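You operate a simulated robot arm through the tools that you are given. There is no shell and no other tool. Be economical: measure what you need, move in short steps, check, and stop when the job is done.

You run a simulated robot arm. Do the job below in one go: nothing can be reset, and whatever is moved stays where it is left.

Task
Wind twine on the bobbin till the winder shows FULL.
Fine: seat the bobbin, swing the orange lever on, crank, swing it off; stop short of OVER.

Only the result counts: the job must be done as asked and must still hold three seconds after the hand-in. Knocking over, shifting, dropping, spilling or breaking anything else fails it.

Robot
A 7-joint arm with a two-finger parallel gripper, fixed in place. Base frame: the origin is at the foot of the arm, x ahead of it, y to its left, z up. Readings come in m, degrees, newtons and seconds.
Its first joint turns from -166.0 to 166.0 degrees. Payload 4.4 kg.
The tool frame sits at the grasp point between the pads (the TCP): z along the fingers, y along the line on which they close. The tips reach 0.023 m beyond it. Largest opening 0.094 m; finger width 0.038, thickness 0.01; the body of the gripper, 0.054 by 0.096 m, starts 0.039 m behind the TCP.
Orientation is told as [roll, pitch, yaw] about the base's x, y, z axes, in that order, counted from this pose: with the fingers straight down and closing along the base's y, the tool's x points along the base's -x, its y along +y and its z along -z.

Tools
- The arm moves only by the tool servo_tool. Its arguments are lists of equal length, an entry for each row: "xyz": the shift along the tool's x, y, z in m, a list of three; "angular": the turn, a rotation vector about the tool's x, y, z in degrees, a list of three; "gripper": the gripper command, from -1 (fully open) to 1 (shut), values between in proportion. In form: {"xyz": [[x, y, z], ...], "angular": [[rx, ry, rz], ...], "gripper": [gripper, ...]}. A call has 1 to 12 rows; each row is the pose to reach, as a shift and turn from the pose commanded when the call began, along the tool's axes at that moment. Rows are played at 5 a second. More than 0.05 m and 8.6 degrees between two rows, or a gripper value outside its range, and nothing of the call is played. A pose out of reach is approached as far as the arm can. The call stops where the force on the tool passes 60 N (or 10 N more than at its start, if that is more) or the arm is blocked; 0.2 s more then pass. The fingers move at their own pace (about 0.072 m/s each) and stop on an object; they squeeze with about 37 N. The grip force told is the motor's: it shows also when the fingers shut on nothing. Time passes only in rows, and 0.2 s behind the last, so rows that repeat a pose let the fingers close. It gives the time, the measured TCP pose, the force on the tool (base axes), the opening and the grip force at its end, in the units of the frame above (readings bear some noise), and new pictures: "views" is both (left out), scene, wrist or none.
- Cameras (640 x 400 px; columns grow to the right, rows downward): "scene" is fixed at [0.0412, 0.6562, 1.6071]; the picture's right is [-0.29, -0.96, 0.00], its down [-0.59, 0.18, -0.79] and it looks along [0.76, -0.23, -0.61] (base axes); focal length 355 px, centre (320, 200). "wrist" rides on the gripper at [0.086, 0.016, -0.074] in the tool frame; the picture's right is [-0.18, 0.98, 0.00], its down [-0.58, -0.11, -0.81] and it looks along [-0.79, -0.15, 0.59] (tool axes); focal length 243 px, centre (320, 200).
- locate(camera, pixels): for up to 12 pixels [column, row] of the newest picture of that camera ("zoom" is the newest enlarged one), the place [x, y, z] in the base frame of the surface seen there, good to about 0.002 m, but the place of the scene camera against the robot may be out by one fixed shift of up to 0.018 m in any direction. No time passes.
- close_up(camera, box): a new picture of the part [left, top, right, bottom] of that camera's present view, enlarged. No time passes.
- close_job(): hands the job in; it is judged then, once.

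Work in short steps. Measure before you move; look again where a grasp or a placing could have gone wrong, and mend it. You have 80 turns and 170 pictures in all, those below and enlarged ones among them. Open the gripper and draw the arm clear of the work before you hand the job in, unless the task says otherwise; then end with one line.

The tools are called as a command line: name --argument value ..., lists and objects as JSON in quotes. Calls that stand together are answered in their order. servo_tool: Moves the arm, as the interface text tells. Its arguments: {"type":"object","properties":{"xyz":{"type":"array","items":{"type":"array","items":{"type":"number"}}},"angular":{"type":"array","items":{"type":"array","items":{"type":"number"}}},"gripper":{"type":"array","items":{"type":"number"}},"views":{"type":"string","enum":["both","scene","wrist","none"]}},"required":["xyz","angular","gripper"]} The other tools are called the same way: locate (camera, pixels) gives the place of the surface under pixels of a picture; close_up (camera, box) takes an enlarged picture of a part of a camera's view; close_job () hands the job in.

At the start:

```text
time: 0.0
position: [0.6477, 0.2932, 1.2449]
ee_rot: [0.0, -0.1, 0.0]
contact_force: [0.1, 0.7, 0.0]
finger_gap: 0.094
grasp_force: 0.1
```

scene: 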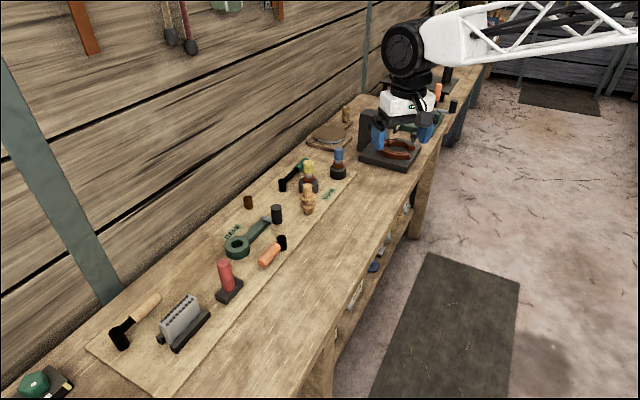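
wrist: 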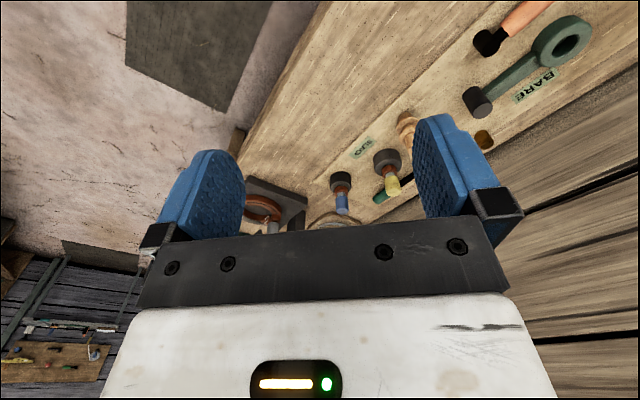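

The scene shows a bench with several items; I need to identify the winder and bobbin, so I enlarge parts of the scene.

close_up --camera "scene" --box '[200, 140, 360, 280]'

close_up --camera "scene" --box '[0, 230, 240, 400]'

close_up --camera "scene" --box '[300, 60, 480, 190]'

```text
2.86 times, centred on (280, 210) of scene
```

zoom: 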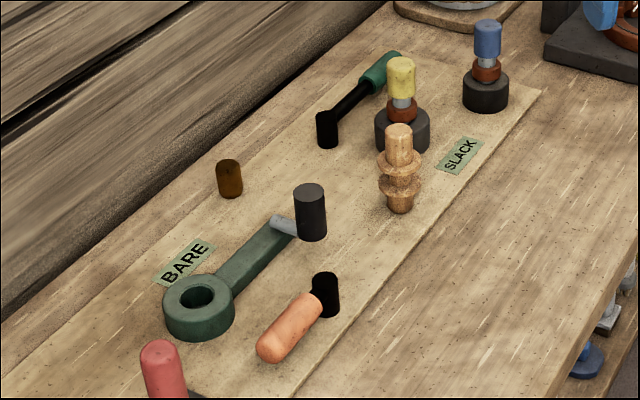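

```text
2.35 times, centred on (120, 315) of scene
```

zoom: 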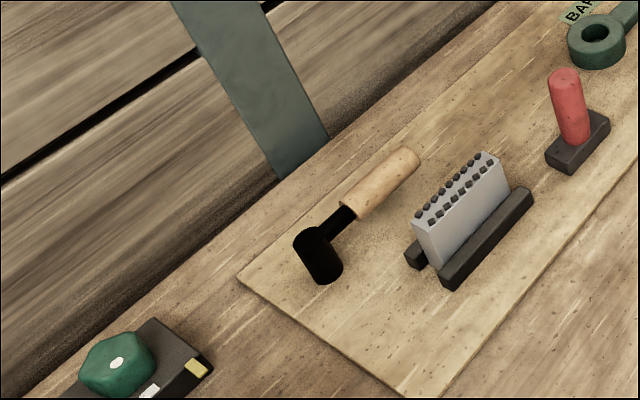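

```text
3.08 times, centred on (390, 125) of scene
```

zoom: 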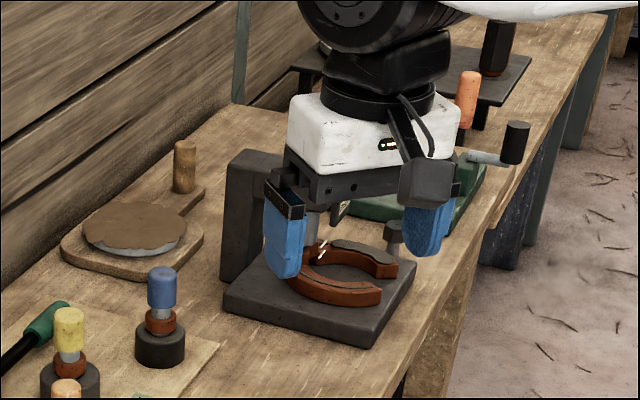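

The BARE/SLACK labels are on the board, and an orange lever with a crank also stands beyond the gripper. I locate the main items.

locate --camera "scene" --pixels '[[237, 242], [277, 212], [262, 226], [307, 190], [270, 258], [282, 242], [248, 203], [230, 234], [329, 194], [437, 90], [450, 104], [295, 175]]'

close_up --camera "wrist" --box '[300, 0, 640, 220]'

close_up --camera "scene" --box '[215, 170, 325, 275]'

```text
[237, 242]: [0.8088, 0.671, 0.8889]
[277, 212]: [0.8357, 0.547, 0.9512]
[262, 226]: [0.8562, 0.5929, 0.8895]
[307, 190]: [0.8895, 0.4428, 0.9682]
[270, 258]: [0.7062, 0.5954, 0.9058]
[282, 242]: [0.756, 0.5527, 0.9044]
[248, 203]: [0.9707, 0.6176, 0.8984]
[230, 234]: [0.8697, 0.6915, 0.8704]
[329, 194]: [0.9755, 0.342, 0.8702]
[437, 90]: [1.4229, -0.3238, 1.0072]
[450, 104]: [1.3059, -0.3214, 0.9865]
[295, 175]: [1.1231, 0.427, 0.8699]
```

```text
1.82 times, centred on (470, 110) of wrist
```

zoom: 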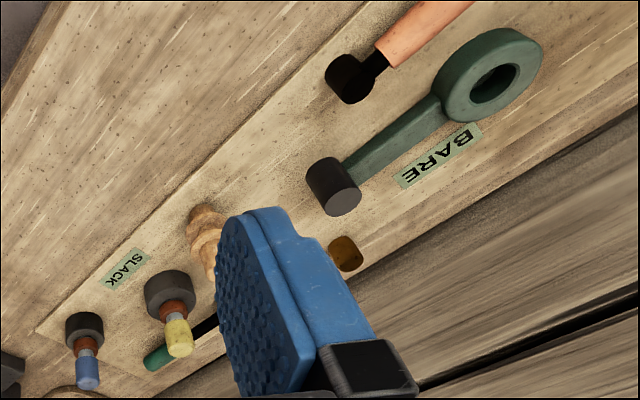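

```text
3.81 times, centred on (270, 222) of scene
```

zoom: 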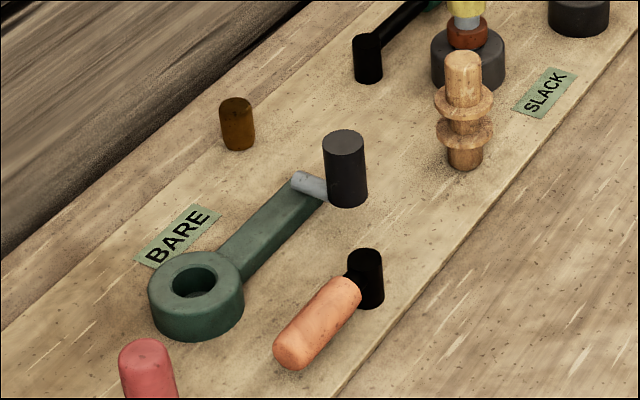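

The winder is likely the green ring, black knob, orange lever and BARE sign around (0.8, 0.6). I move the wrist camera over it for a better look.

servo_tool --xyz '[[0.02, 0.04, 0], [0.04, 0.08, 0], [0.06, 0.12, 0.0], [0.08, 0.16, 0.0], [0.1, 0.2, 0.0], [0.12, 0.24, 0.0], [0.13, 0.28, 0.0], [0.13, 0.3, 0.02]]' --angular '[[0, 0, 0], [0, 0, 0], [0, 0, 0], [0, 0, 0], [0, 0, 0], [0, 0, 0], [0, 0, 0], [0, 0, 0]]' --gripper '[-1, -1, -1, -1, -1, -1, -1, -1]'

```text
time: 1.8
position: [0.5194, 0.5916, 1.2247]
ee_rot: [0.0, -0.2, 0.0]
contact_force: [0.2, 1.1, 0.4]
finger_gap: 0.094
grasp_force: 0.0
```

scene: 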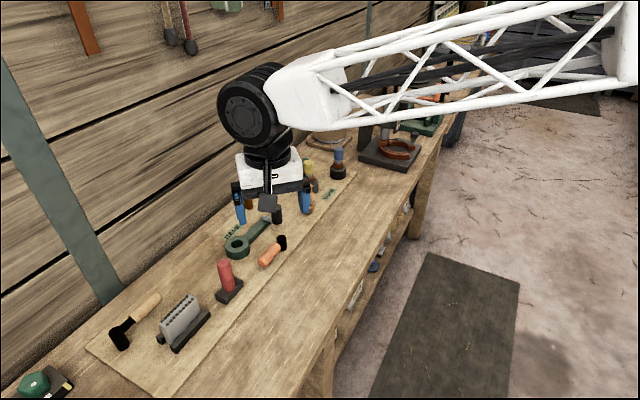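
wrist: 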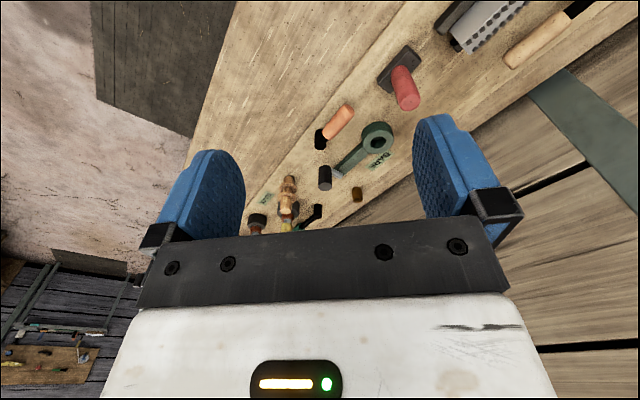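

I zoom the wrist view on the winder cluster.

close_up --camera "wrist" --box '[240, 80, 440, 240]'

close_up --camera "wrist" --box '[360, 0, 640, 120]'

close_up --camera "scene" --box '[270, 100, 470, 220]'

```text
2.50 times, centred on (340, 160) of wrist
```

zoom: 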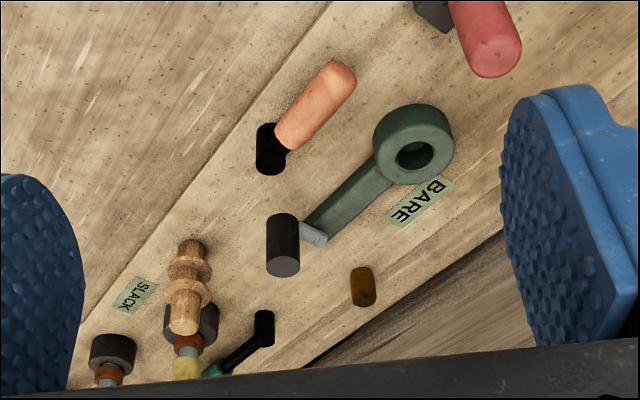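

```text
2.29 times, centred on (500, 60) of wrist
```

zoom: 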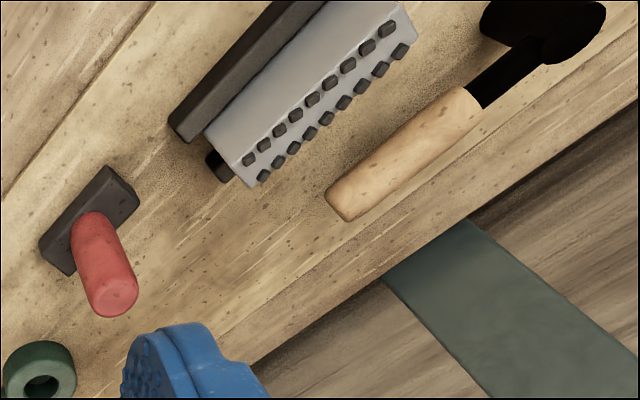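

```text
3.20 times, centred on (370, 160) of scene
```

zoom: 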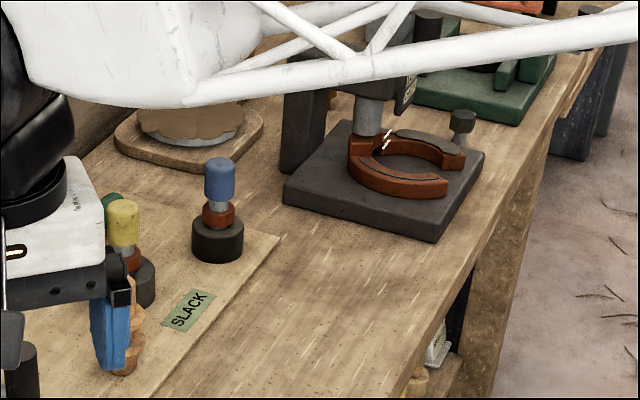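

The bobbin (wood, zoom (185,290)), lever, ring and knob are clear, but I need exact geometry. I descend 0.1 m for a closer look.

servo_tool --xyz '[[0.03, 0, 0.04], [0.05, 0, 0.08], [0.06, 0, 0.12]]' --angular '[[0, 0, 0], [0, 0, 0], [0, 0, 0]]' --gripper '[-1, -1, -1]' --views "wrist"

close_up --camera "wrist" --box '[220, 50, 440, 220]'

```text
time: 2.6
position: [0.4587, 0.5929, 1.1049]
ee_rot: [0.1, -0.2, 0.0]
contact_force: [0.1, -1.1, -0.3]
finger_gap: 0.0941
grasp_force: 0.1
```

wrist: 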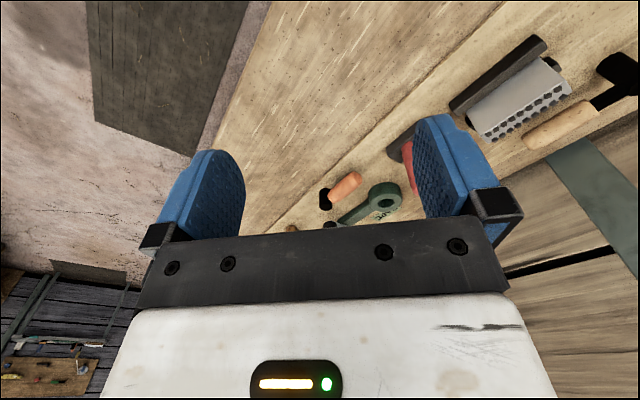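

```text
2.35 times, centred on (330, 135) of wrist
```

zoom: 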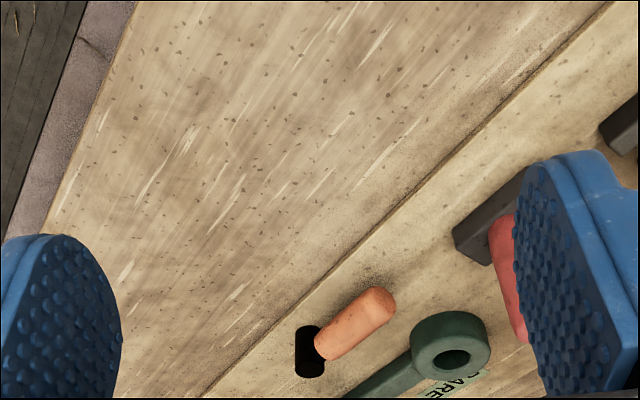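

The view needs the camera above the target. I move to about x=0.70, y=0.58, z=1.17.

servo_tool --xyz '[[-0.04, 0, -0.025], [-0.08, 0, -0.05], [-0.12, 0, -0.065], [-0.16, 0, -0.065], [-0.2, -0.01, -0.065], [-0.24, -0.02, -0.065]]' --angular '[[0, 0, 0], [0, 0, 0], [0, 0, 0], [0, 0, 0], [0, 0, 0], [0, 0, 0]]' --gripper '[-1, -1, -1, -1, -1, -1]' --views "wrist"

close_up --camera "wrist" --box '[200, 0, 440, 150]'

```text
time: 4.0
position: [0.697, 0.5724, 1.1708]
ee_rot: [0.0, -0.2, 0.0]
contact_force: [0.6, 0.3, 0.3]
finger_gap: 0.0944
grasp_force: 0.0
```

wrist: 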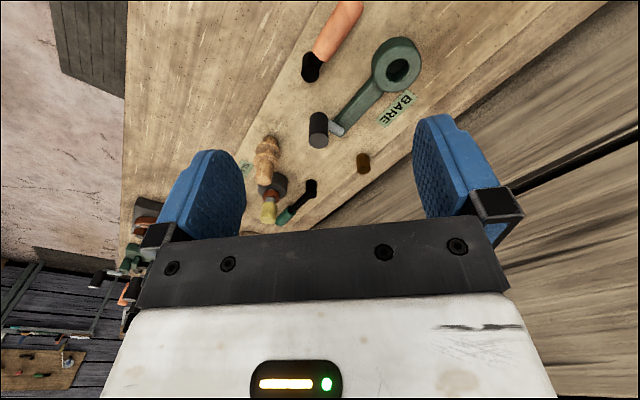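

```text
2.67 times, centred on (320, 75) of wrist
```

zoom: 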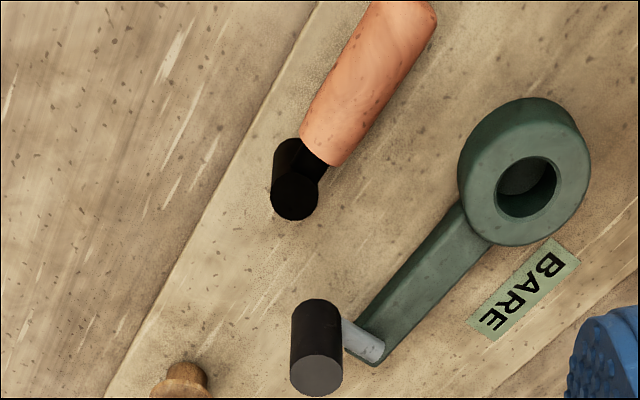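

I measure points on ring, hole, arm, grey rod, knob and lever in the zoom image.

locate --camera "zoom" --pixels '[[465, 160], [585, 170], [520, 105], [515, 240], [520, 200], [350, 330], [380, 350], [316, 380], [316, 356], [294, 195], [330, 150], [420, 15]]'

locate --camera "wrist" --pixels '[[272, 138], [265, 150], [268, 170], [281, 185], [269, 210], [313, 185], [287, 213], [363, 157], [320, 140], [397, 104], [375, 92], [358, 10]]'

```text
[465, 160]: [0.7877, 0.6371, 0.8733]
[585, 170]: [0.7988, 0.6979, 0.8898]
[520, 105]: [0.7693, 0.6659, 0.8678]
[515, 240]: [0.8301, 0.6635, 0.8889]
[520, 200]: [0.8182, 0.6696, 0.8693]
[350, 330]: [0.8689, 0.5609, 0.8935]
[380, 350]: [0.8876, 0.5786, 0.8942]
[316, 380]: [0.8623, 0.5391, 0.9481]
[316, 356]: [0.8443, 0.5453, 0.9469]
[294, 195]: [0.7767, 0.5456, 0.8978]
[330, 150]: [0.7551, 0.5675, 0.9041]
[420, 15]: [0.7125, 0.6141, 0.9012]
```

```text
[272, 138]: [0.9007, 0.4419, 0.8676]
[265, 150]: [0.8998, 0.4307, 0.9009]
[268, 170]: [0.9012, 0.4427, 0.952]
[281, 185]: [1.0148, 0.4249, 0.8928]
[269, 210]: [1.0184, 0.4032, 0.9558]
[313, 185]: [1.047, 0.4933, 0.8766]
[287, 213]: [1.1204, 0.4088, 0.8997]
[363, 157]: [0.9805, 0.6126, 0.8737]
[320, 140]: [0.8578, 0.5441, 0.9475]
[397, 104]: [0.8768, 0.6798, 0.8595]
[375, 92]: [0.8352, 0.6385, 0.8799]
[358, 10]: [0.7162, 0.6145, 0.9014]
```

The crank seems to pivot at the end of the green bar. I enlarge crank and ring for precision.

close_up --camera "wrist" --box '[295, 85, 375, 150]'

locate --camera "zoom" --pixels '[[320, 200], [400, 330], [440, 340], [480, 360], [350, 380], [300, 350], [360, 300], [440, 260], [400, 380], [500, 300], [200, 400], [200, 300]]'

close_up --camera "wrist" --box '[360, 30, 430, 90]'

close_up --camera "wrist" --box '[230, 120, 330, 230]'

```text
6.15 times, centred on (335, 118) of wrist
```

zoom: 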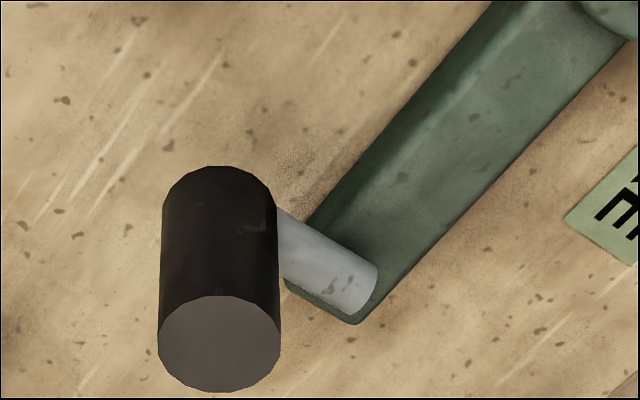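

```text
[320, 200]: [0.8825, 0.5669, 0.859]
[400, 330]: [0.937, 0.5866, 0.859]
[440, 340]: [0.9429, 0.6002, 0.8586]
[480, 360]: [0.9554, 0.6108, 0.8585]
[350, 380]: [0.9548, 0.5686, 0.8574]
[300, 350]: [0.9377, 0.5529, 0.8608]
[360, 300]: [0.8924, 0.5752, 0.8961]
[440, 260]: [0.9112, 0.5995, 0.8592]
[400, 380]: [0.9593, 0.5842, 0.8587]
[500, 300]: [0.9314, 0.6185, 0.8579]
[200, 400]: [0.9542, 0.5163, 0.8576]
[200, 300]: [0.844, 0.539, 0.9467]
```

```text
6.67 times, centred on (395, 60) of wrist
```

zoom: 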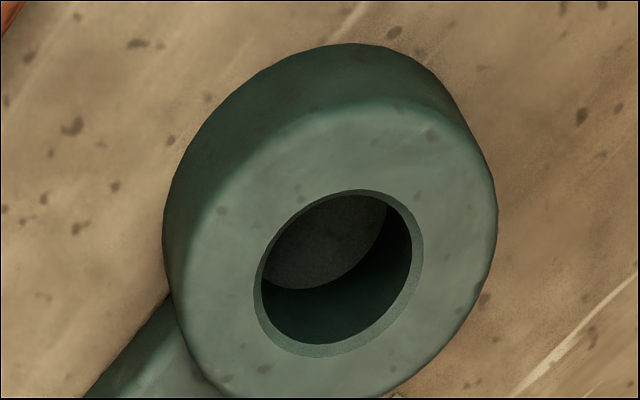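

```text
3.64 times, centred on (280, 175) of wrist
```

zoom: 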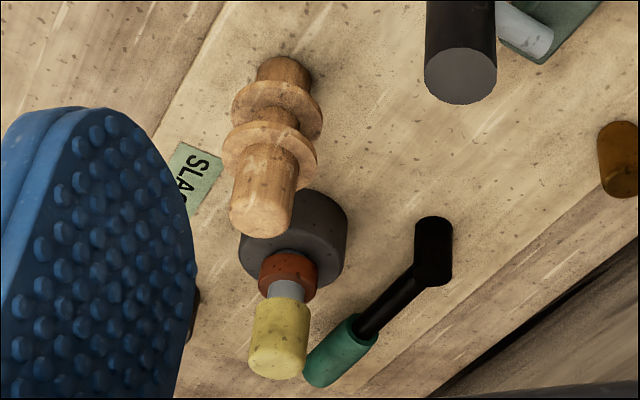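

Next I measure the bobbin in the newest zoom: top stem (262,210), flanges, base stem, plus the neighbours.

locate --camera "zoom" --pixels '[[262, 212], [240, 205], [286, 205], [270, 160], [240, 140], [305, 150], [245, 100], [315, 105], [283, 68], [300, 80], [265, 75], [435, 275]]'

close_up --camera "wrist" --box '[360, 30, 430, 90]'

locate --camera "zoom" --pixels '[[260, 250], [420, 260], [360, 190], [310, 355], [495, 220], [195, 270], [340, 105], [340, 395], [340, 240]]'

```text
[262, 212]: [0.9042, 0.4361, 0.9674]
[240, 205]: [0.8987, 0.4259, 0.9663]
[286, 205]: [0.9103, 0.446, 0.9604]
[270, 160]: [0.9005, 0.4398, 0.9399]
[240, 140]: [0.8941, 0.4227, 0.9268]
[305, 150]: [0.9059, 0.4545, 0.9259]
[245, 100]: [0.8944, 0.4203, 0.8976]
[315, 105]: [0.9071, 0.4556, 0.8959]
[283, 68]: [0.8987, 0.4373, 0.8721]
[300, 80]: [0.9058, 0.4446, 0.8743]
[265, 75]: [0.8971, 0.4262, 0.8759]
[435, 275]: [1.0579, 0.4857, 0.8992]
```

```text
6.67 times, centred on (395, 60) of wrist
```

zoom: 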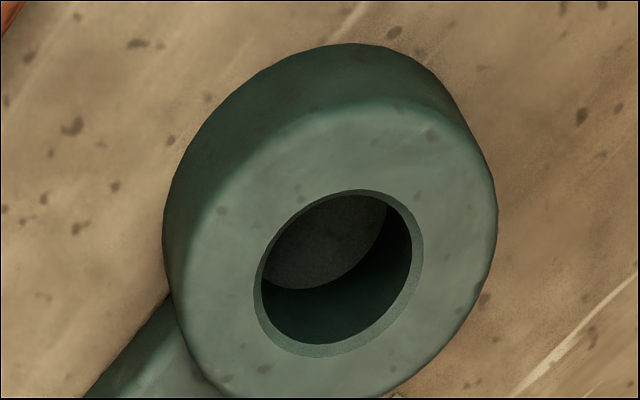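

```text
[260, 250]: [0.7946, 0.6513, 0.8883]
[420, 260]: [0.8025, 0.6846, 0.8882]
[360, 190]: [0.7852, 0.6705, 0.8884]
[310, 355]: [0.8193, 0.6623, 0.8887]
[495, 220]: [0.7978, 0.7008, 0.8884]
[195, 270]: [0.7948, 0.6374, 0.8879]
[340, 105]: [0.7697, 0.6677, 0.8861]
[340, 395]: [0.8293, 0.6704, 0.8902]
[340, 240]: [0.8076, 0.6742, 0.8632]
```

Bobbin axis is ≈(0.905,0.4375), top z 0.967; ring hole centre ≈(0.802,0.668), top z 0.888. Both are just beyond straight-down reach, so I'll tilt the fingers outward; first yaw to 26° and move toward the bobbin high up.

servo_tool --xyz '[[-0.02, -0.045, 0], [-0.04, -0.09, 0], [-0.06, -0.135, 0], [-0.075, -0.17, 0], [-0.083, -0.19, 0]]' --angular '[[0, 0, -6], [0, 0, -12], [0, 0, -18], [0, 0, -24], [0, 0, -26]]' --gripper '[-1, -1, -1, -1, -1]' --views "none"

servo_tool --xyz '[[-0.02, 0, 0.0], [-0.04, 0, 0.02], [-0.06, 0, 0.04], [-0.08, 0, 0.06], [-0.1, 0, 0.08], [-0.1, 0, 0.08]]' --angular '[[0, -5, 0], [0, -10, 0], [0, -15, 0], [0, -20, 0], [0, -25, 0], [0, -25, 0]]' --gripper '[-0.5, -0.5, -0.5, -0.5, -0.5, -0.5]' --views "both"

```text
time: 5.2
position: [0.7812, 0.3816, 1.1698]
ee_rot: [0.0, -0.2, 26.0]
contact_force: [0.2, 0.0, 0.1]
finger_gap: 0.0939
grasp_force: 0.1
```

```text
time: 6.6
position: [0.8729, 0.426, 1.0904]
ee_rot: [0.0, -25.2, 26.0]
contact_force: [1.1, -0.6, 0.1]
finger_gap: 0.0702
grasp_force: 0.1
```

scene: 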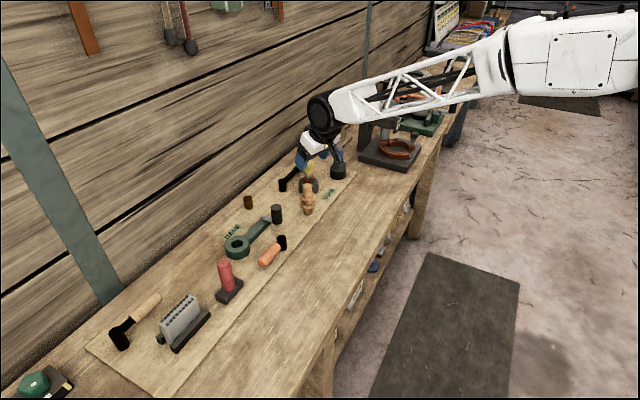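
wrist: 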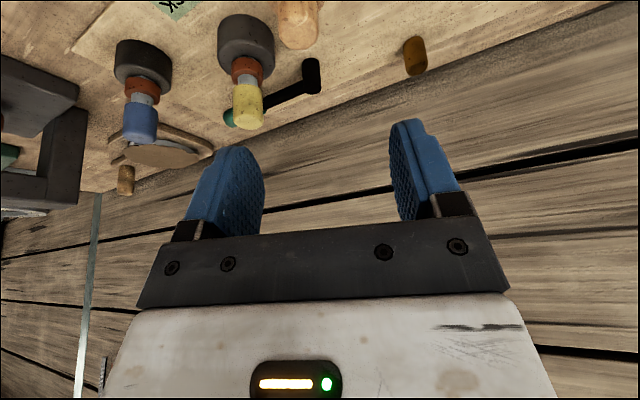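

The tilt works. Bobbin top shows at (297,20); I re-locate it from this view.

close_up --camera "wrist" --box '[260, 0, 340, 60]'

locate --camera "wrist" --pixels '[[297, 40], [282, 35], [314, 35], [280, 10], [318, 10], [297, 10], [297, 46], [245, 115], [238, 40]]'

```text
6.67 times, centred on (300, 30) of wrist
```

zoom: 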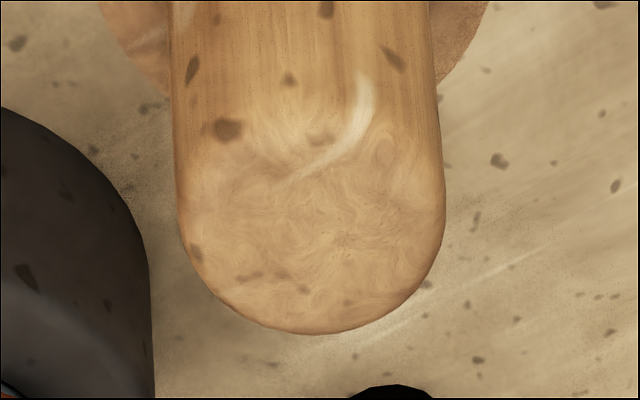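

```text
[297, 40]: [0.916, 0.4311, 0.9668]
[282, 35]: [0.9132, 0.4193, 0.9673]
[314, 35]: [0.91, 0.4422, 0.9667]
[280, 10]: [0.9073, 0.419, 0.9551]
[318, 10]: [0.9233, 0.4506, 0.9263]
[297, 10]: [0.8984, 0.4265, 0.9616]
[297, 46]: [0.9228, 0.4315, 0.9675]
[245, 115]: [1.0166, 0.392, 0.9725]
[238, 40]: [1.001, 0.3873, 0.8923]
```

The two readings differ by ~6 mm, so I move above the bobbin and check it between the fingers.

servo_tool --xyz '[[-0.002, -0.004, 0.035], [-0.0047, -0.0073, 0.0684], [-0.0047, -0.0073, 0.0684]]' --angular '[[0, 0, 0], [0, 0, 0], [0, 0, 0]]' --gripper '[-0.5, -0.5, -0.5]' --views "wrist"

close_up --camera "wrist" --box '[220, 30, 420, 190]'

```text
time: 7.4
position: [0.9044, 0.4344, 1.0304]
ee_rot: [0.0, -25.2, 26.0]
contact_force: [0.2, 0.7, 0.4]
finger_gap: 0.0706
grasp_force: 0.1
```

wrist: 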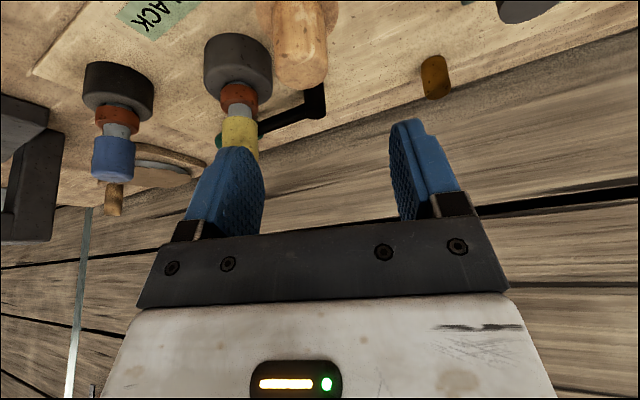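

```text
2.50 times, centred on (320, 110) of wrist
```

zoom: 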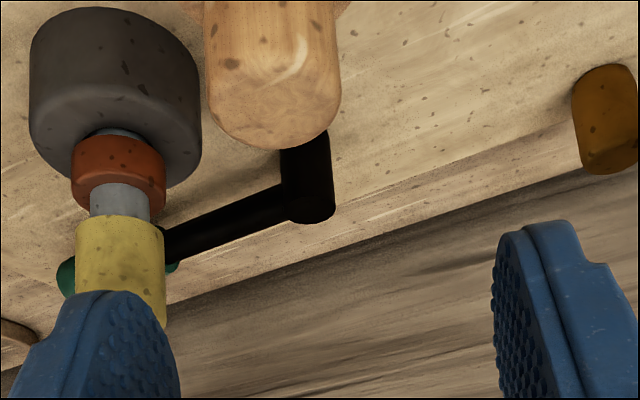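

I locate the cap edges again from this nearer view.

locate --camera "wrist" --pixels '[[300, 75], [278, 65], [325, 62], [304, 85], [302, 55], [240, 140], [245, 90], [276, 45], [323, 45]]'

```text
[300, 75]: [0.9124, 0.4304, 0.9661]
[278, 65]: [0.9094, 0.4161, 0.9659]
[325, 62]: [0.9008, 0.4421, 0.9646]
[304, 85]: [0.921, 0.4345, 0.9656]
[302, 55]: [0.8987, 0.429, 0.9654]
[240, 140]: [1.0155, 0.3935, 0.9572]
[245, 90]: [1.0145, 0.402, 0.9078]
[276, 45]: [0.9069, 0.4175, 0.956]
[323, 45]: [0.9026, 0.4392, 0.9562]
```

Cap centre ≈(0.909,0.430), 7 mm to the tool's −y. I correct and descend half-way, then check.

servo_tool --xyz '[[0.0, -0.007, 0.0], [0.0125, -0.007, 0.03]]' --angular '[[0, 0, 0], [0, 0, 0]]' --gripper '[-0.5, -0.5]' --views "wrist"

locate --camera "wrist" --pixels '[[315, 105], [290, 90], [345, 90], [320, 118], [318, 90]]'

```text
time: 8.0
position: [0.9083, 0.4271, 0.9985]
ee_rot: [0.0, -25.2, 26.0]
contact_force: [-0.2, -0.2, 1.4]
finger_gap: 0.0706
grasp_force: 0.0
```

wrist: 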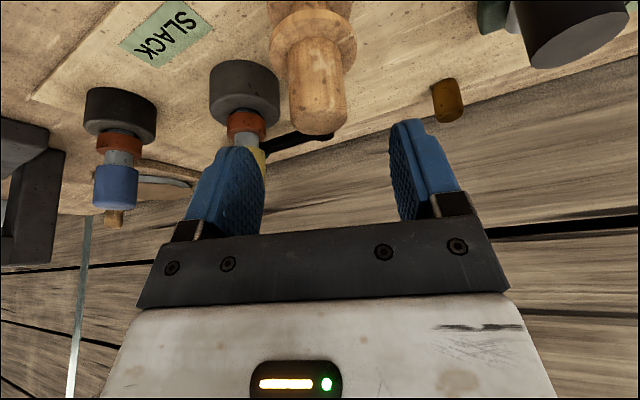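

```text
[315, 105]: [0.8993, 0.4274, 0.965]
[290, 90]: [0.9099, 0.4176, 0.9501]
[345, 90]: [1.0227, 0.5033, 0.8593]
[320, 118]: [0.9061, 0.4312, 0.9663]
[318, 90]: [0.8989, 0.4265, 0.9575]
```

Cap centre is about (318,118) → nearly aligned. I descend to z≈0.961 and close.

servo_tool --xyz '[[0.008, 0.002, 0.017], [0.0158, 0.002, 0.034], [0.0158, 0.002, 0.034]]' --angular '[[0, 0, 0], [0, 0, 0], [0, 0, 0]]' --gripper '[-0.5, -0.5, -0.5]' --views "both"

```text
time: 8.8
position: [0.9076, 0.4294, 0.9596]
ee_rot: [0.0, -25.2, 26.0]
contact_force: [-0.3, -0.7, -0.7]
finger_gap: 0.0705
grasp_force: 0.0
```

scene: 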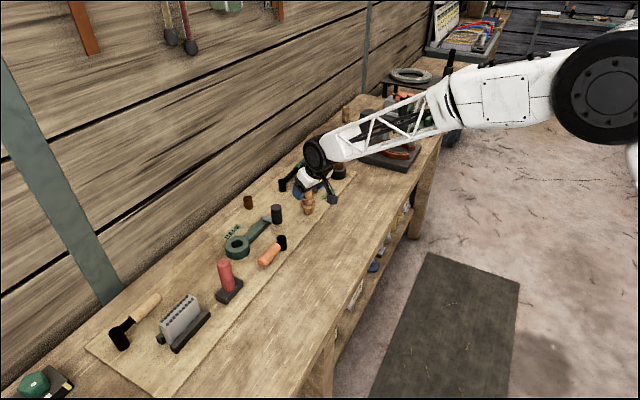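
wrist: 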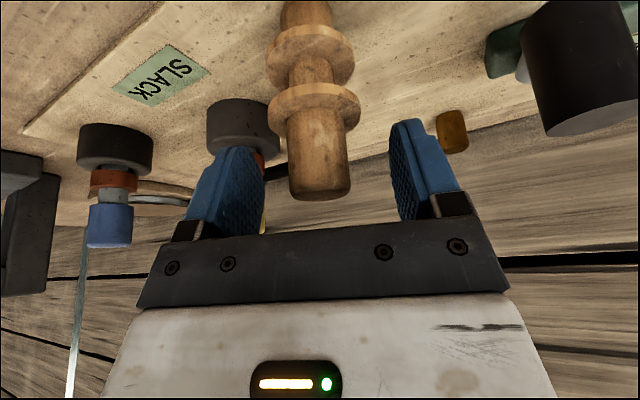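

The stem sits centred between the pads; I close.

servo_tool --xyz '[[0, 0, 0], [0, 0, 0], [0, 0, 0], [0, 0, 0]]' --angular '[[0, 0, 0], [0, 0, 0], [0, 0, 0], [0, 0, 0]]' --gripper '[0.2, 0.6, 1, 1]' --views "wrist"

```text
time: 9.8
position: [0.9087, 0.4306, 0.9593]
ee_rot: [0.0, -25.1, 26.0]
contact_force: [-0.4, -0.9, 0.2]
finger_gap: 0.0285
grasp_force: 37.0
```

wrist: 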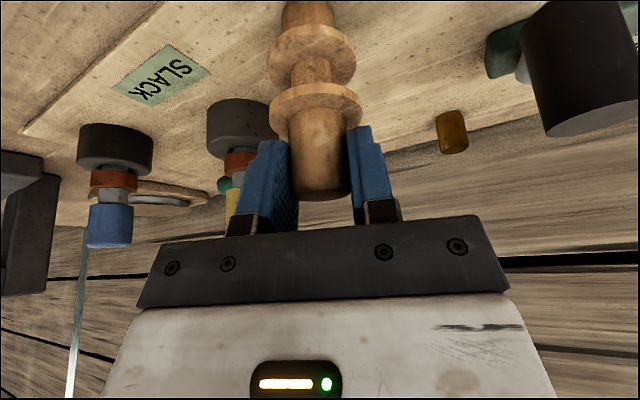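

Gripped (gap 0.0285, so the stem fits the ~0.034 hole). I lift 0.13 m straight up, then carry it toward the ring turning with azimuth.

servo_tool --xyz '[[-0.0106, 0, -0.0227], [-0.0275, 0, -0.0589], [-0.0423, 0, -0.0906], [-0.055, 0, -0.1178]]' --angular '[[0, 0, 0], [0, 0, 0], [0, 0, 0], [0, 0, 0]]' --gripper '[1, 1, 1, 1]' --views "wrist"

servo_tool --xyz '[[0.001, 0.04, -0.0005], [0.002, 0.08, -0.001], [0.004, 0.12, -0.0015], [0.005, 0.16, -0.002], [0.006, 0.2, -0.003], [0.007, 0.235, -0.0035], [0.0076, 0.2537, -0.0035]]' --angular '[[-0.85, 0, -1.8], [-1.7, 0, -3.6], [-2.54, 0, -5.4], [-3.4, 0, -7.2], [-4.2, 0, -9.1], [-5.1, 0, -10.9], [-5.83, 0, -12.5]]' --gripper '[1, 1, 1, 1, 1, 1, 1]' --views "both"

```text
time: 10.8
position: [0.9076, 0.4304, 1.0884]
ee_rot: [0.0, -25.1, 26.0]
contact_force: [0.8, 0.1, -2.6]
finger_gap: 0.0287
grasp_force: 37.0
```

wrist: 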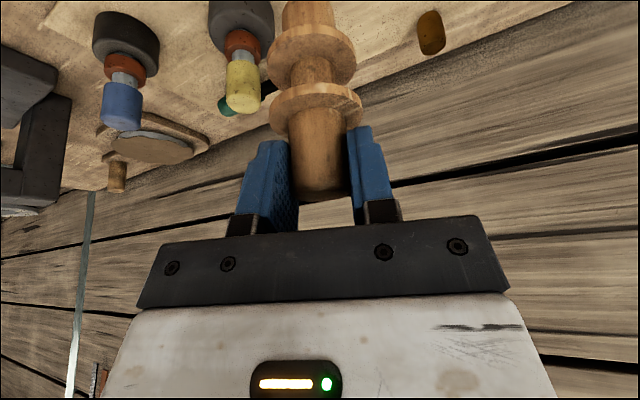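

```text
time: 12.4
position: [0.7884, 0.6545, 1.0902]
ee_rot: [0.0, -25.1, 39.8]
contact_force: [0.8, 0.1, -0.9]
finger_gap: 0.029
grasp_force: 37.1
```

scene: 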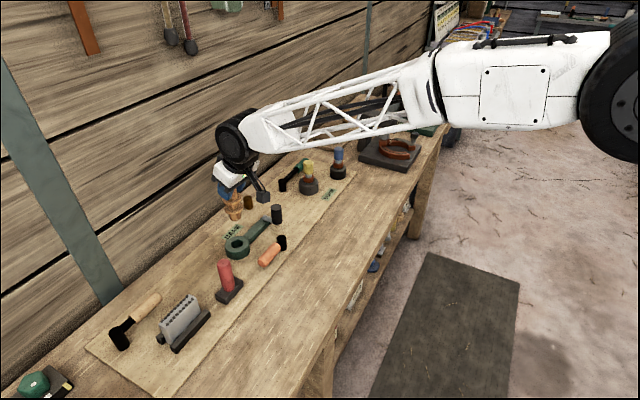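
wrist: 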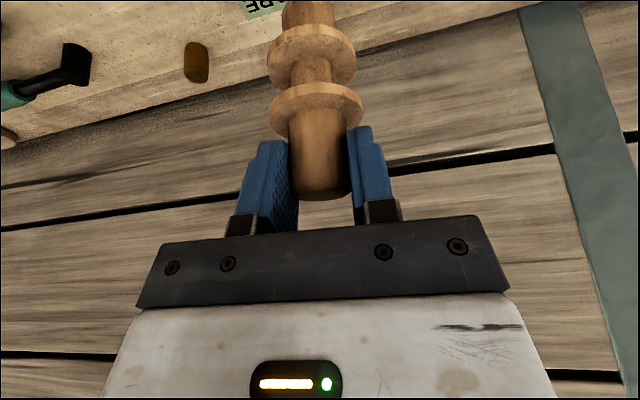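

The ring is hidden from the wrist camera, so I descend to ~2 cm above the ring and use scene close-ups for relative alignment.

servo_tool --xyz '[[0.008, -0.002, 0.04], [0.0169, -0.0019, 0.0804], [0.0169, -0.0019, 0.0804]]' --angular '[[0, 0, 0], [0, 0, 0], [0, 0, 0]]' --gripper '[1, 1, 1]' --views "both"

close_up --camera "scene" --box '[210, 200, 290, 265]'

```text
time: 13.2
position: [0.8044, 0.6656, 1.0109]
ee_rot: [0.0, -25.1, 39.8]
contact_force: [-0.9, -0.3, -2.5]
finger_gap: 0.0293
grasp_force: 36.4
```

scene: 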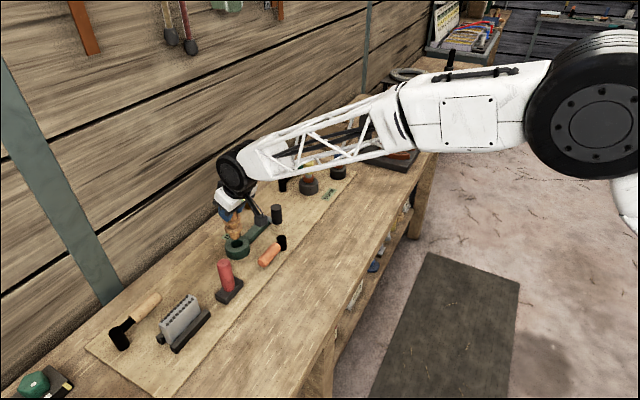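
wrist: 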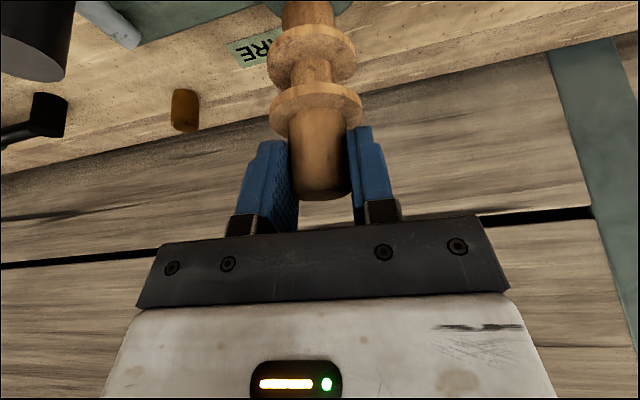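

```text
6.15 times, centred on (250, 232) of scene
```

zoom: 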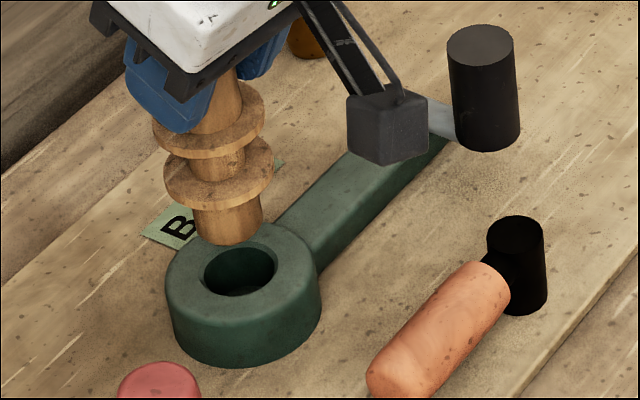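

In the scene zoom the bobbin's foot is near (230,240), hole centre (240,270). I locate edges of both.

locate --camera "zoom" --pixels '[[196, 232], [262, 225], [232, 243], [228, 225], [206, 270], [276, 266], [240, 247], [240, 295], [170, 285], [318, 285], [240, 330], [240, 285]]'

```text
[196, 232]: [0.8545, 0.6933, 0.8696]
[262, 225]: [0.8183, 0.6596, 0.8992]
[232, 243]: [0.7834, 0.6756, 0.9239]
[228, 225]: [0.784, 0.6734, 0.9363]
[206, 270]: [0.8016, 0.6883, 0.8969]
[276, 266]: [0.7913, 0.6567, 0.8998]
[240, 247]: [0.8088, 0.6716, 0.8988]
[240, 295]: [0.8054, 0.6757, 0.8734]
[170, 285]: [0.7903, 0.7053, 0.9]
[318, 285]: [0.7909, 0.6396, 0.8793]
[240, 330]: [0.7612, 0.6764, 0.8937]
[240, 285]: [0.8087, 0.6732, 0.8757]
```

The foot is within ~1–2 mm of the hole axis. I lower slowly 0.03 m.

servo_tool --xyz '[[0.0042, 0, 0.009], [0.0085, 0, 0.0181], [0.0106, 0, 0.0227], [0.0127, 0, 0.0272]]' --angular '[[0, 0, 0], [0, 0, 0], [0, 0, 0], [0, 0, 0]]' --gripper '[1, 1, 1, 1]' --views "scene"

close_up --camera "scene" --box '[210, 200, 290, 265]'

```text
time: 14.2
position: [0.8051, 0.6657, 0.9868]
ee_rot: [0.1, -25.5, 39.7]
contact_force: [-5.8, 5.0, 34.5]
finger_gap: 0.0297
grasp_force: 36.9
```

scene: 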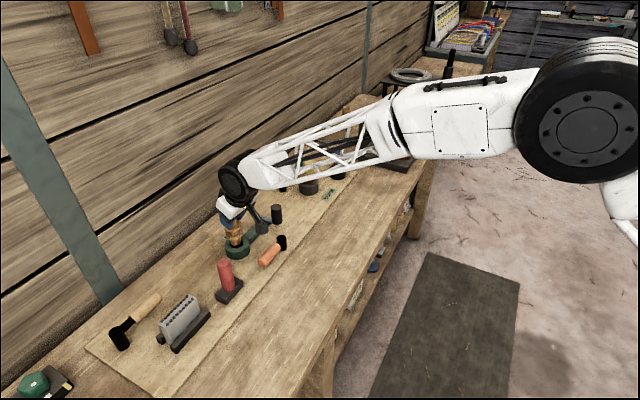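

```text
6.15 times, centred on (250, 232) of scene
```

zoom: 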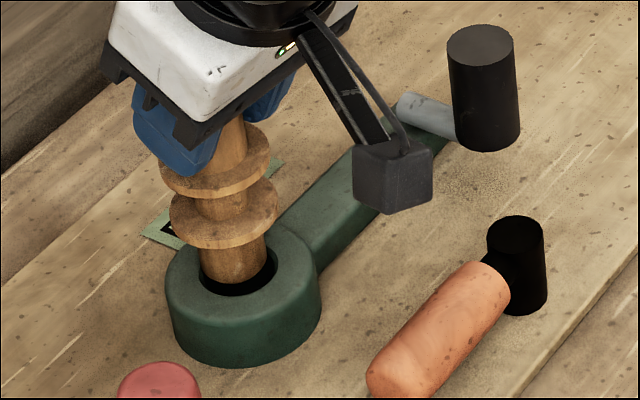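

It rests on the rim (34 N); in the zoom the foot sits too far back/left by ~3–4 mm. I lift slightly, shift toward the scene camera's front-right, and lower again.

servo_tool --xyz '[[-0.0051, 0, -0.0109], [-0.0003, 0.001, -0.0109], [-0.0003, 0.001, -0.0109], [0.0039, 0.001, -0.0018], [0.0064, 0.001, 0.0036], [0.0064, 0.001, 0.0036]]' --angular '[[0, 0, 0], [0, 0, 0], [0, 0, 0], [0, 0, 0], [0, 0, 0], [0, 0, 0]]' --gripper '[1, 1, 1, 1, 1, 1]' --views "scene"

close_up --camera "scene" --box '[210, 200, 290, 265]'

```text
time: 15.6
position: [0.8008, 0.6637, 0.9741]
ee_rot: [0.0, -25.2, 39.8]
contact_force: [-5.2, 6.4, -1.3]
finger_gap: 0.0292
grasp_force: 36.7
```

scene: 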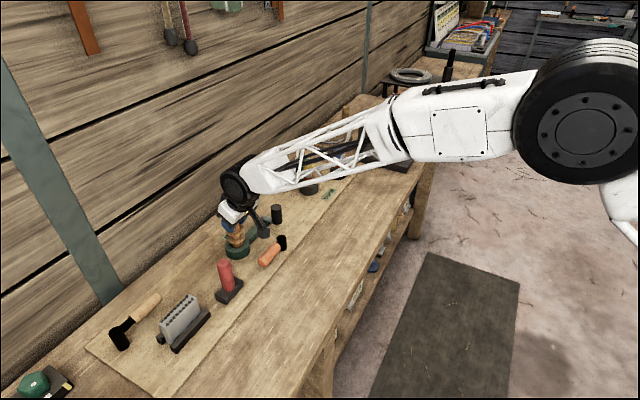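

```text
6.15 times, centred on (250, 232) of scene
```

zoom: 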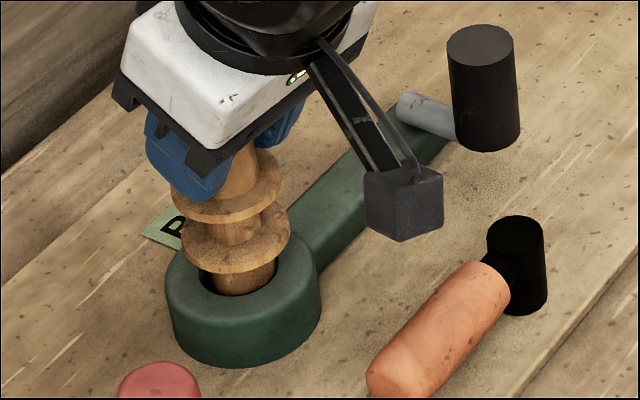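

It has entered the hole. I ease +t by 1.5 mm and lower the last ~12 mm until contact.

servo_tool --xyz '[[0.0, 0.0015, 0.0], [0.0025, 0.0015, 0.0054], [0.0042, 0.0015, 0.0091], [0.0055, 0.0015, 0.0118], [0.0063, 0.0015, 0.0136]]' --angular '[[0, 0, 0], [0, 0, 0], [0, 0, 0], [0, 0, 0], [0, 0, 0]]' --gripper '[1, 1, 1, 1, 1]' --views "none"

close_up --camera "scene" --box '[210, 200, 290, 265]'

```text
time: 16.8
position: [0.7997, 0.664, 0.9598]
ee_rot: [-0.1, -25.1, 39.8]
contact_force: [0.2, 0.2, -1.7]
finger_gap: 0.0289
grasp_force: 36.8
```

```text
6.15 times, centred on (250, 232) of scene
```

zoom: 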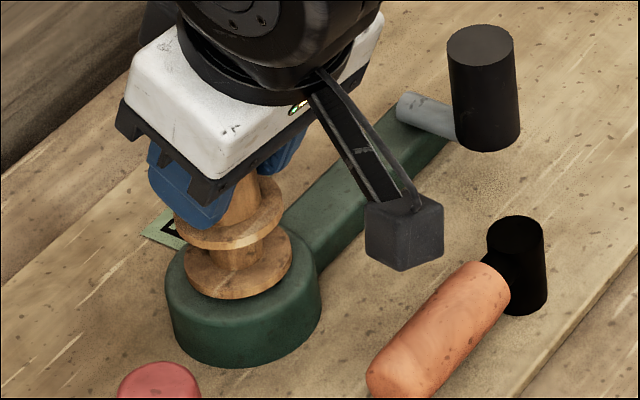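

No contact yet; lower another 10 mm in small steps.

servo_tool --xyz '[[0.0013, 0, 0.0027], [0.0025, 0, 0.0054], [0.0034, 0, 0.0072], [0.0042, 0, 0.0091]]' --angular '[[0, 0, 0], [0, 0, 0], [0, 0, 0], [0, 0, 0]]' --gripper '[1, 1, 1, 1]' --views "none"

close_up --camera "scene" --box '[210, 200, 290, 265]'

```text
time: 17.8
position: [0.8003, 0.6655, 0.956]
ee_rot: [0.0, -25.6, 39.8]
contact_force: [-8.9, 1.4, 53.0]
finger_gap: 0.029
grasp_force: 37.2
```

```text
6.15 times, centred on (250, 232) of scene
```

zoom: 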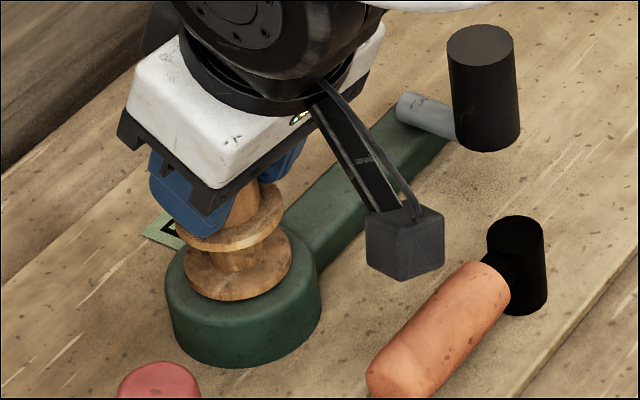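

Firm contact (53 N): seated. I relax upward, open, and back off along the tool axis.

servo_tool --xyz '[[-0.0025, 0, -0.0054], [-0.0025, 0, -0.0054], [-0.0025, 0, -0.0054], [-0.0025, 0, -0.0054], [-0.0025, 0, -0.03], [-0.0025, 0, -0.06], [-0.0025, 0, -0.1], [-0.0025, 0, -0.14]]' --angular '[[0, 0, 0], [0, 0, 0], [0, 0, 0], [0, 0, 0], [0, 0, 0], [0, 0, 0], [0, 0, 0], [0, 0, 0]]' --gripper '[1, 0.2, -0.3, -0.3, -0.3, -0.3, -0.3, -0.3]' --views "both"

close_up --camera "scene" --box '[210, 190, 300, 265]'

```text
time: 19.6
position: [0.7547, 0.6268, 1.0768]
ee_rot: [0.1, -25.0, 39.8]
contact_force: [-0.4, 0.4, -0.1]
finger_gap: 0.061
grasp_force: 0.0
```

scene: 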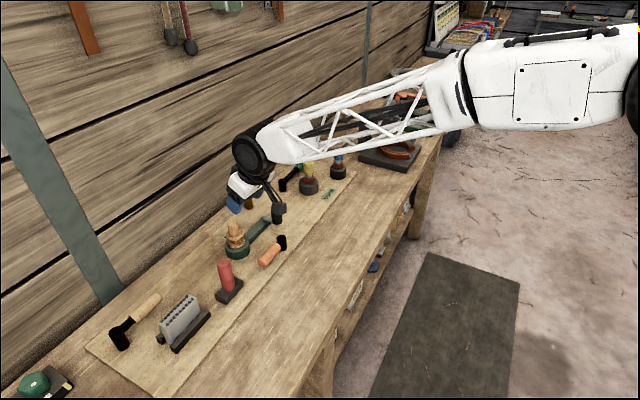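
wrist: 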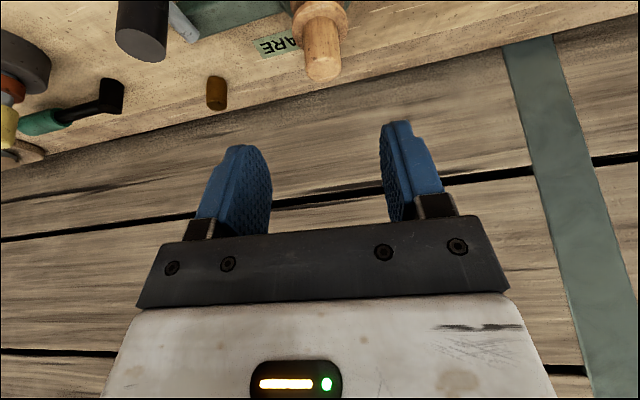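

```text
5.33 times, centred on (255, 228) of scene
```

zoom: 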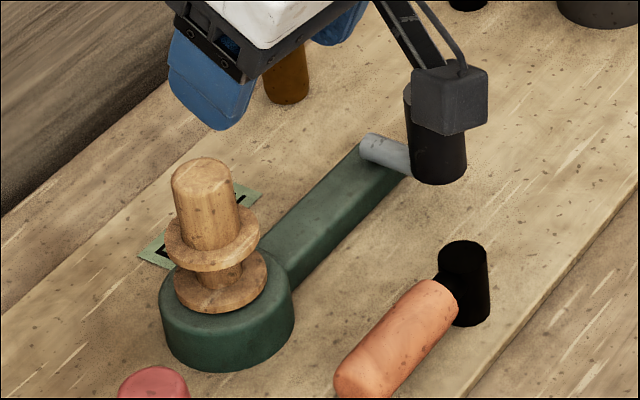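

The bobbin is seated upright. Now the orange lever: I back off, untilt, then yaw to straddle the handle from above (fingers closing across it).

servo_tool --xyz '[[0.015, 0, -0.019], [0.03, 0, -0.038], [0.045, 0, -0.057], [0.06, 0, -0.0755]]' --angular '[[0, 6, 0], [0, 12, 0], [0, 18.5, 0], [0, 25, 0]]' --gripper '[-0.3, -0.3, -0.3, -0.3]' --views "none"

servo_tool --xyz '[[0, 0, 0], [0, 0, 0], [0, 0, 0], [0, 0, 0], [0, 0, 0], [0, 0, 0], [0, 0, 0], [0, 0, 0], [0, 0, 0], [0, 0, 0]]' --angular '[[0, 0, 8], [0, 0, 16], [0, 0, 24], [0, 0, 32], [0, 0, 40], [0, 0, 48], [0, 0, 56], [0, 0, 64], [0, 0, 72], [0, 0, 78]]' --gripper '[-0.3, -0.3, -0.3, -0.3, -0.3, -0.3, -0.3, -0.3, -0.3, -0.3]' --views "both"

```text
time: 20.6
position: [0.689, 0.5706, 1.1211]
ee_rot: [0.0, -0.1, 39.8]
contact_force: [0.5, -0.5, 0.1]
finger_gap: 0.0613
grasp_force: 0.1
```

```text
time: 22.8
position: [0.6895, 0.5727, 1.1203]
ee_rot: [0.1, 0.0, -38.3]
contact_force: [0.1, 0.7, -0.2]
finger_gap: 0.0609
grasp_force: 0.1
```

scene: 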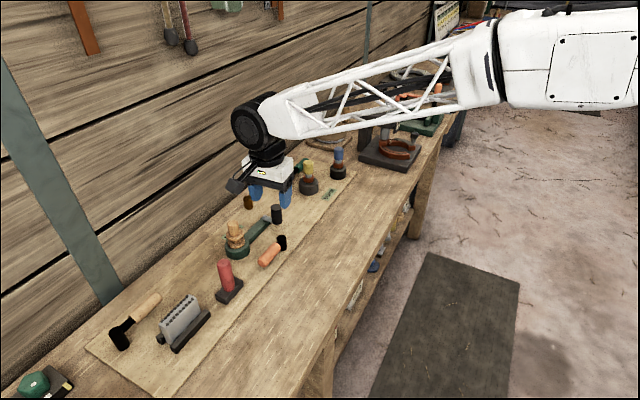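
wrist: 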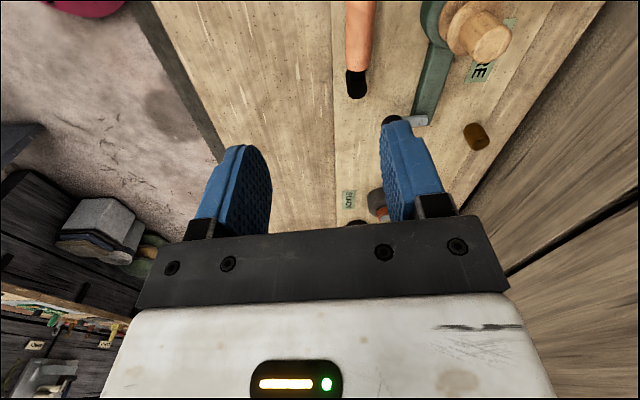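

The handle shows at (358,30) and pivot at (357,85). I locate them.

locate --camera "wrist" --pixels '[[358, 94], [357, 75], [358, 60], [360, 40], [362, 20], [363, 5], [345, 20], [378, 20], [425, 120], [390, 122]]'

close_up --camera "wrist" --box '[310, 0, 540, 140]'

```text
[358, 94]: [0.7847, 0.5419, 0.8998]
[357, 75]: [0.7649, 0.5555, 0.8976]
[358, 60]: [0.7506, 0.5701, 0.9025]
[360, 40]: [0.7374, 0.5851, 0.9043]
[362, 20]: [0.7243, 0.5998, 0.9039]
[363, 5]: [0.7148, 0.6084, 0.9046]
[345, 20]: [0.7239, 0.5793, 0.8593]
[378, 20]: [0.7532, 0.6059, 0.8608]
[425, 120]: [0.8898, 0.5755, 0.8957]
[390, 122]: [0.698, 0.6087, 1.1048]
```

```text
2.78 times, centred on (425, 70) of wrist
```

zoom: 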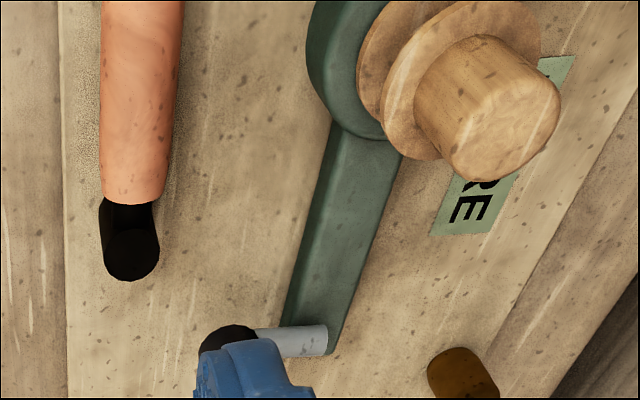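

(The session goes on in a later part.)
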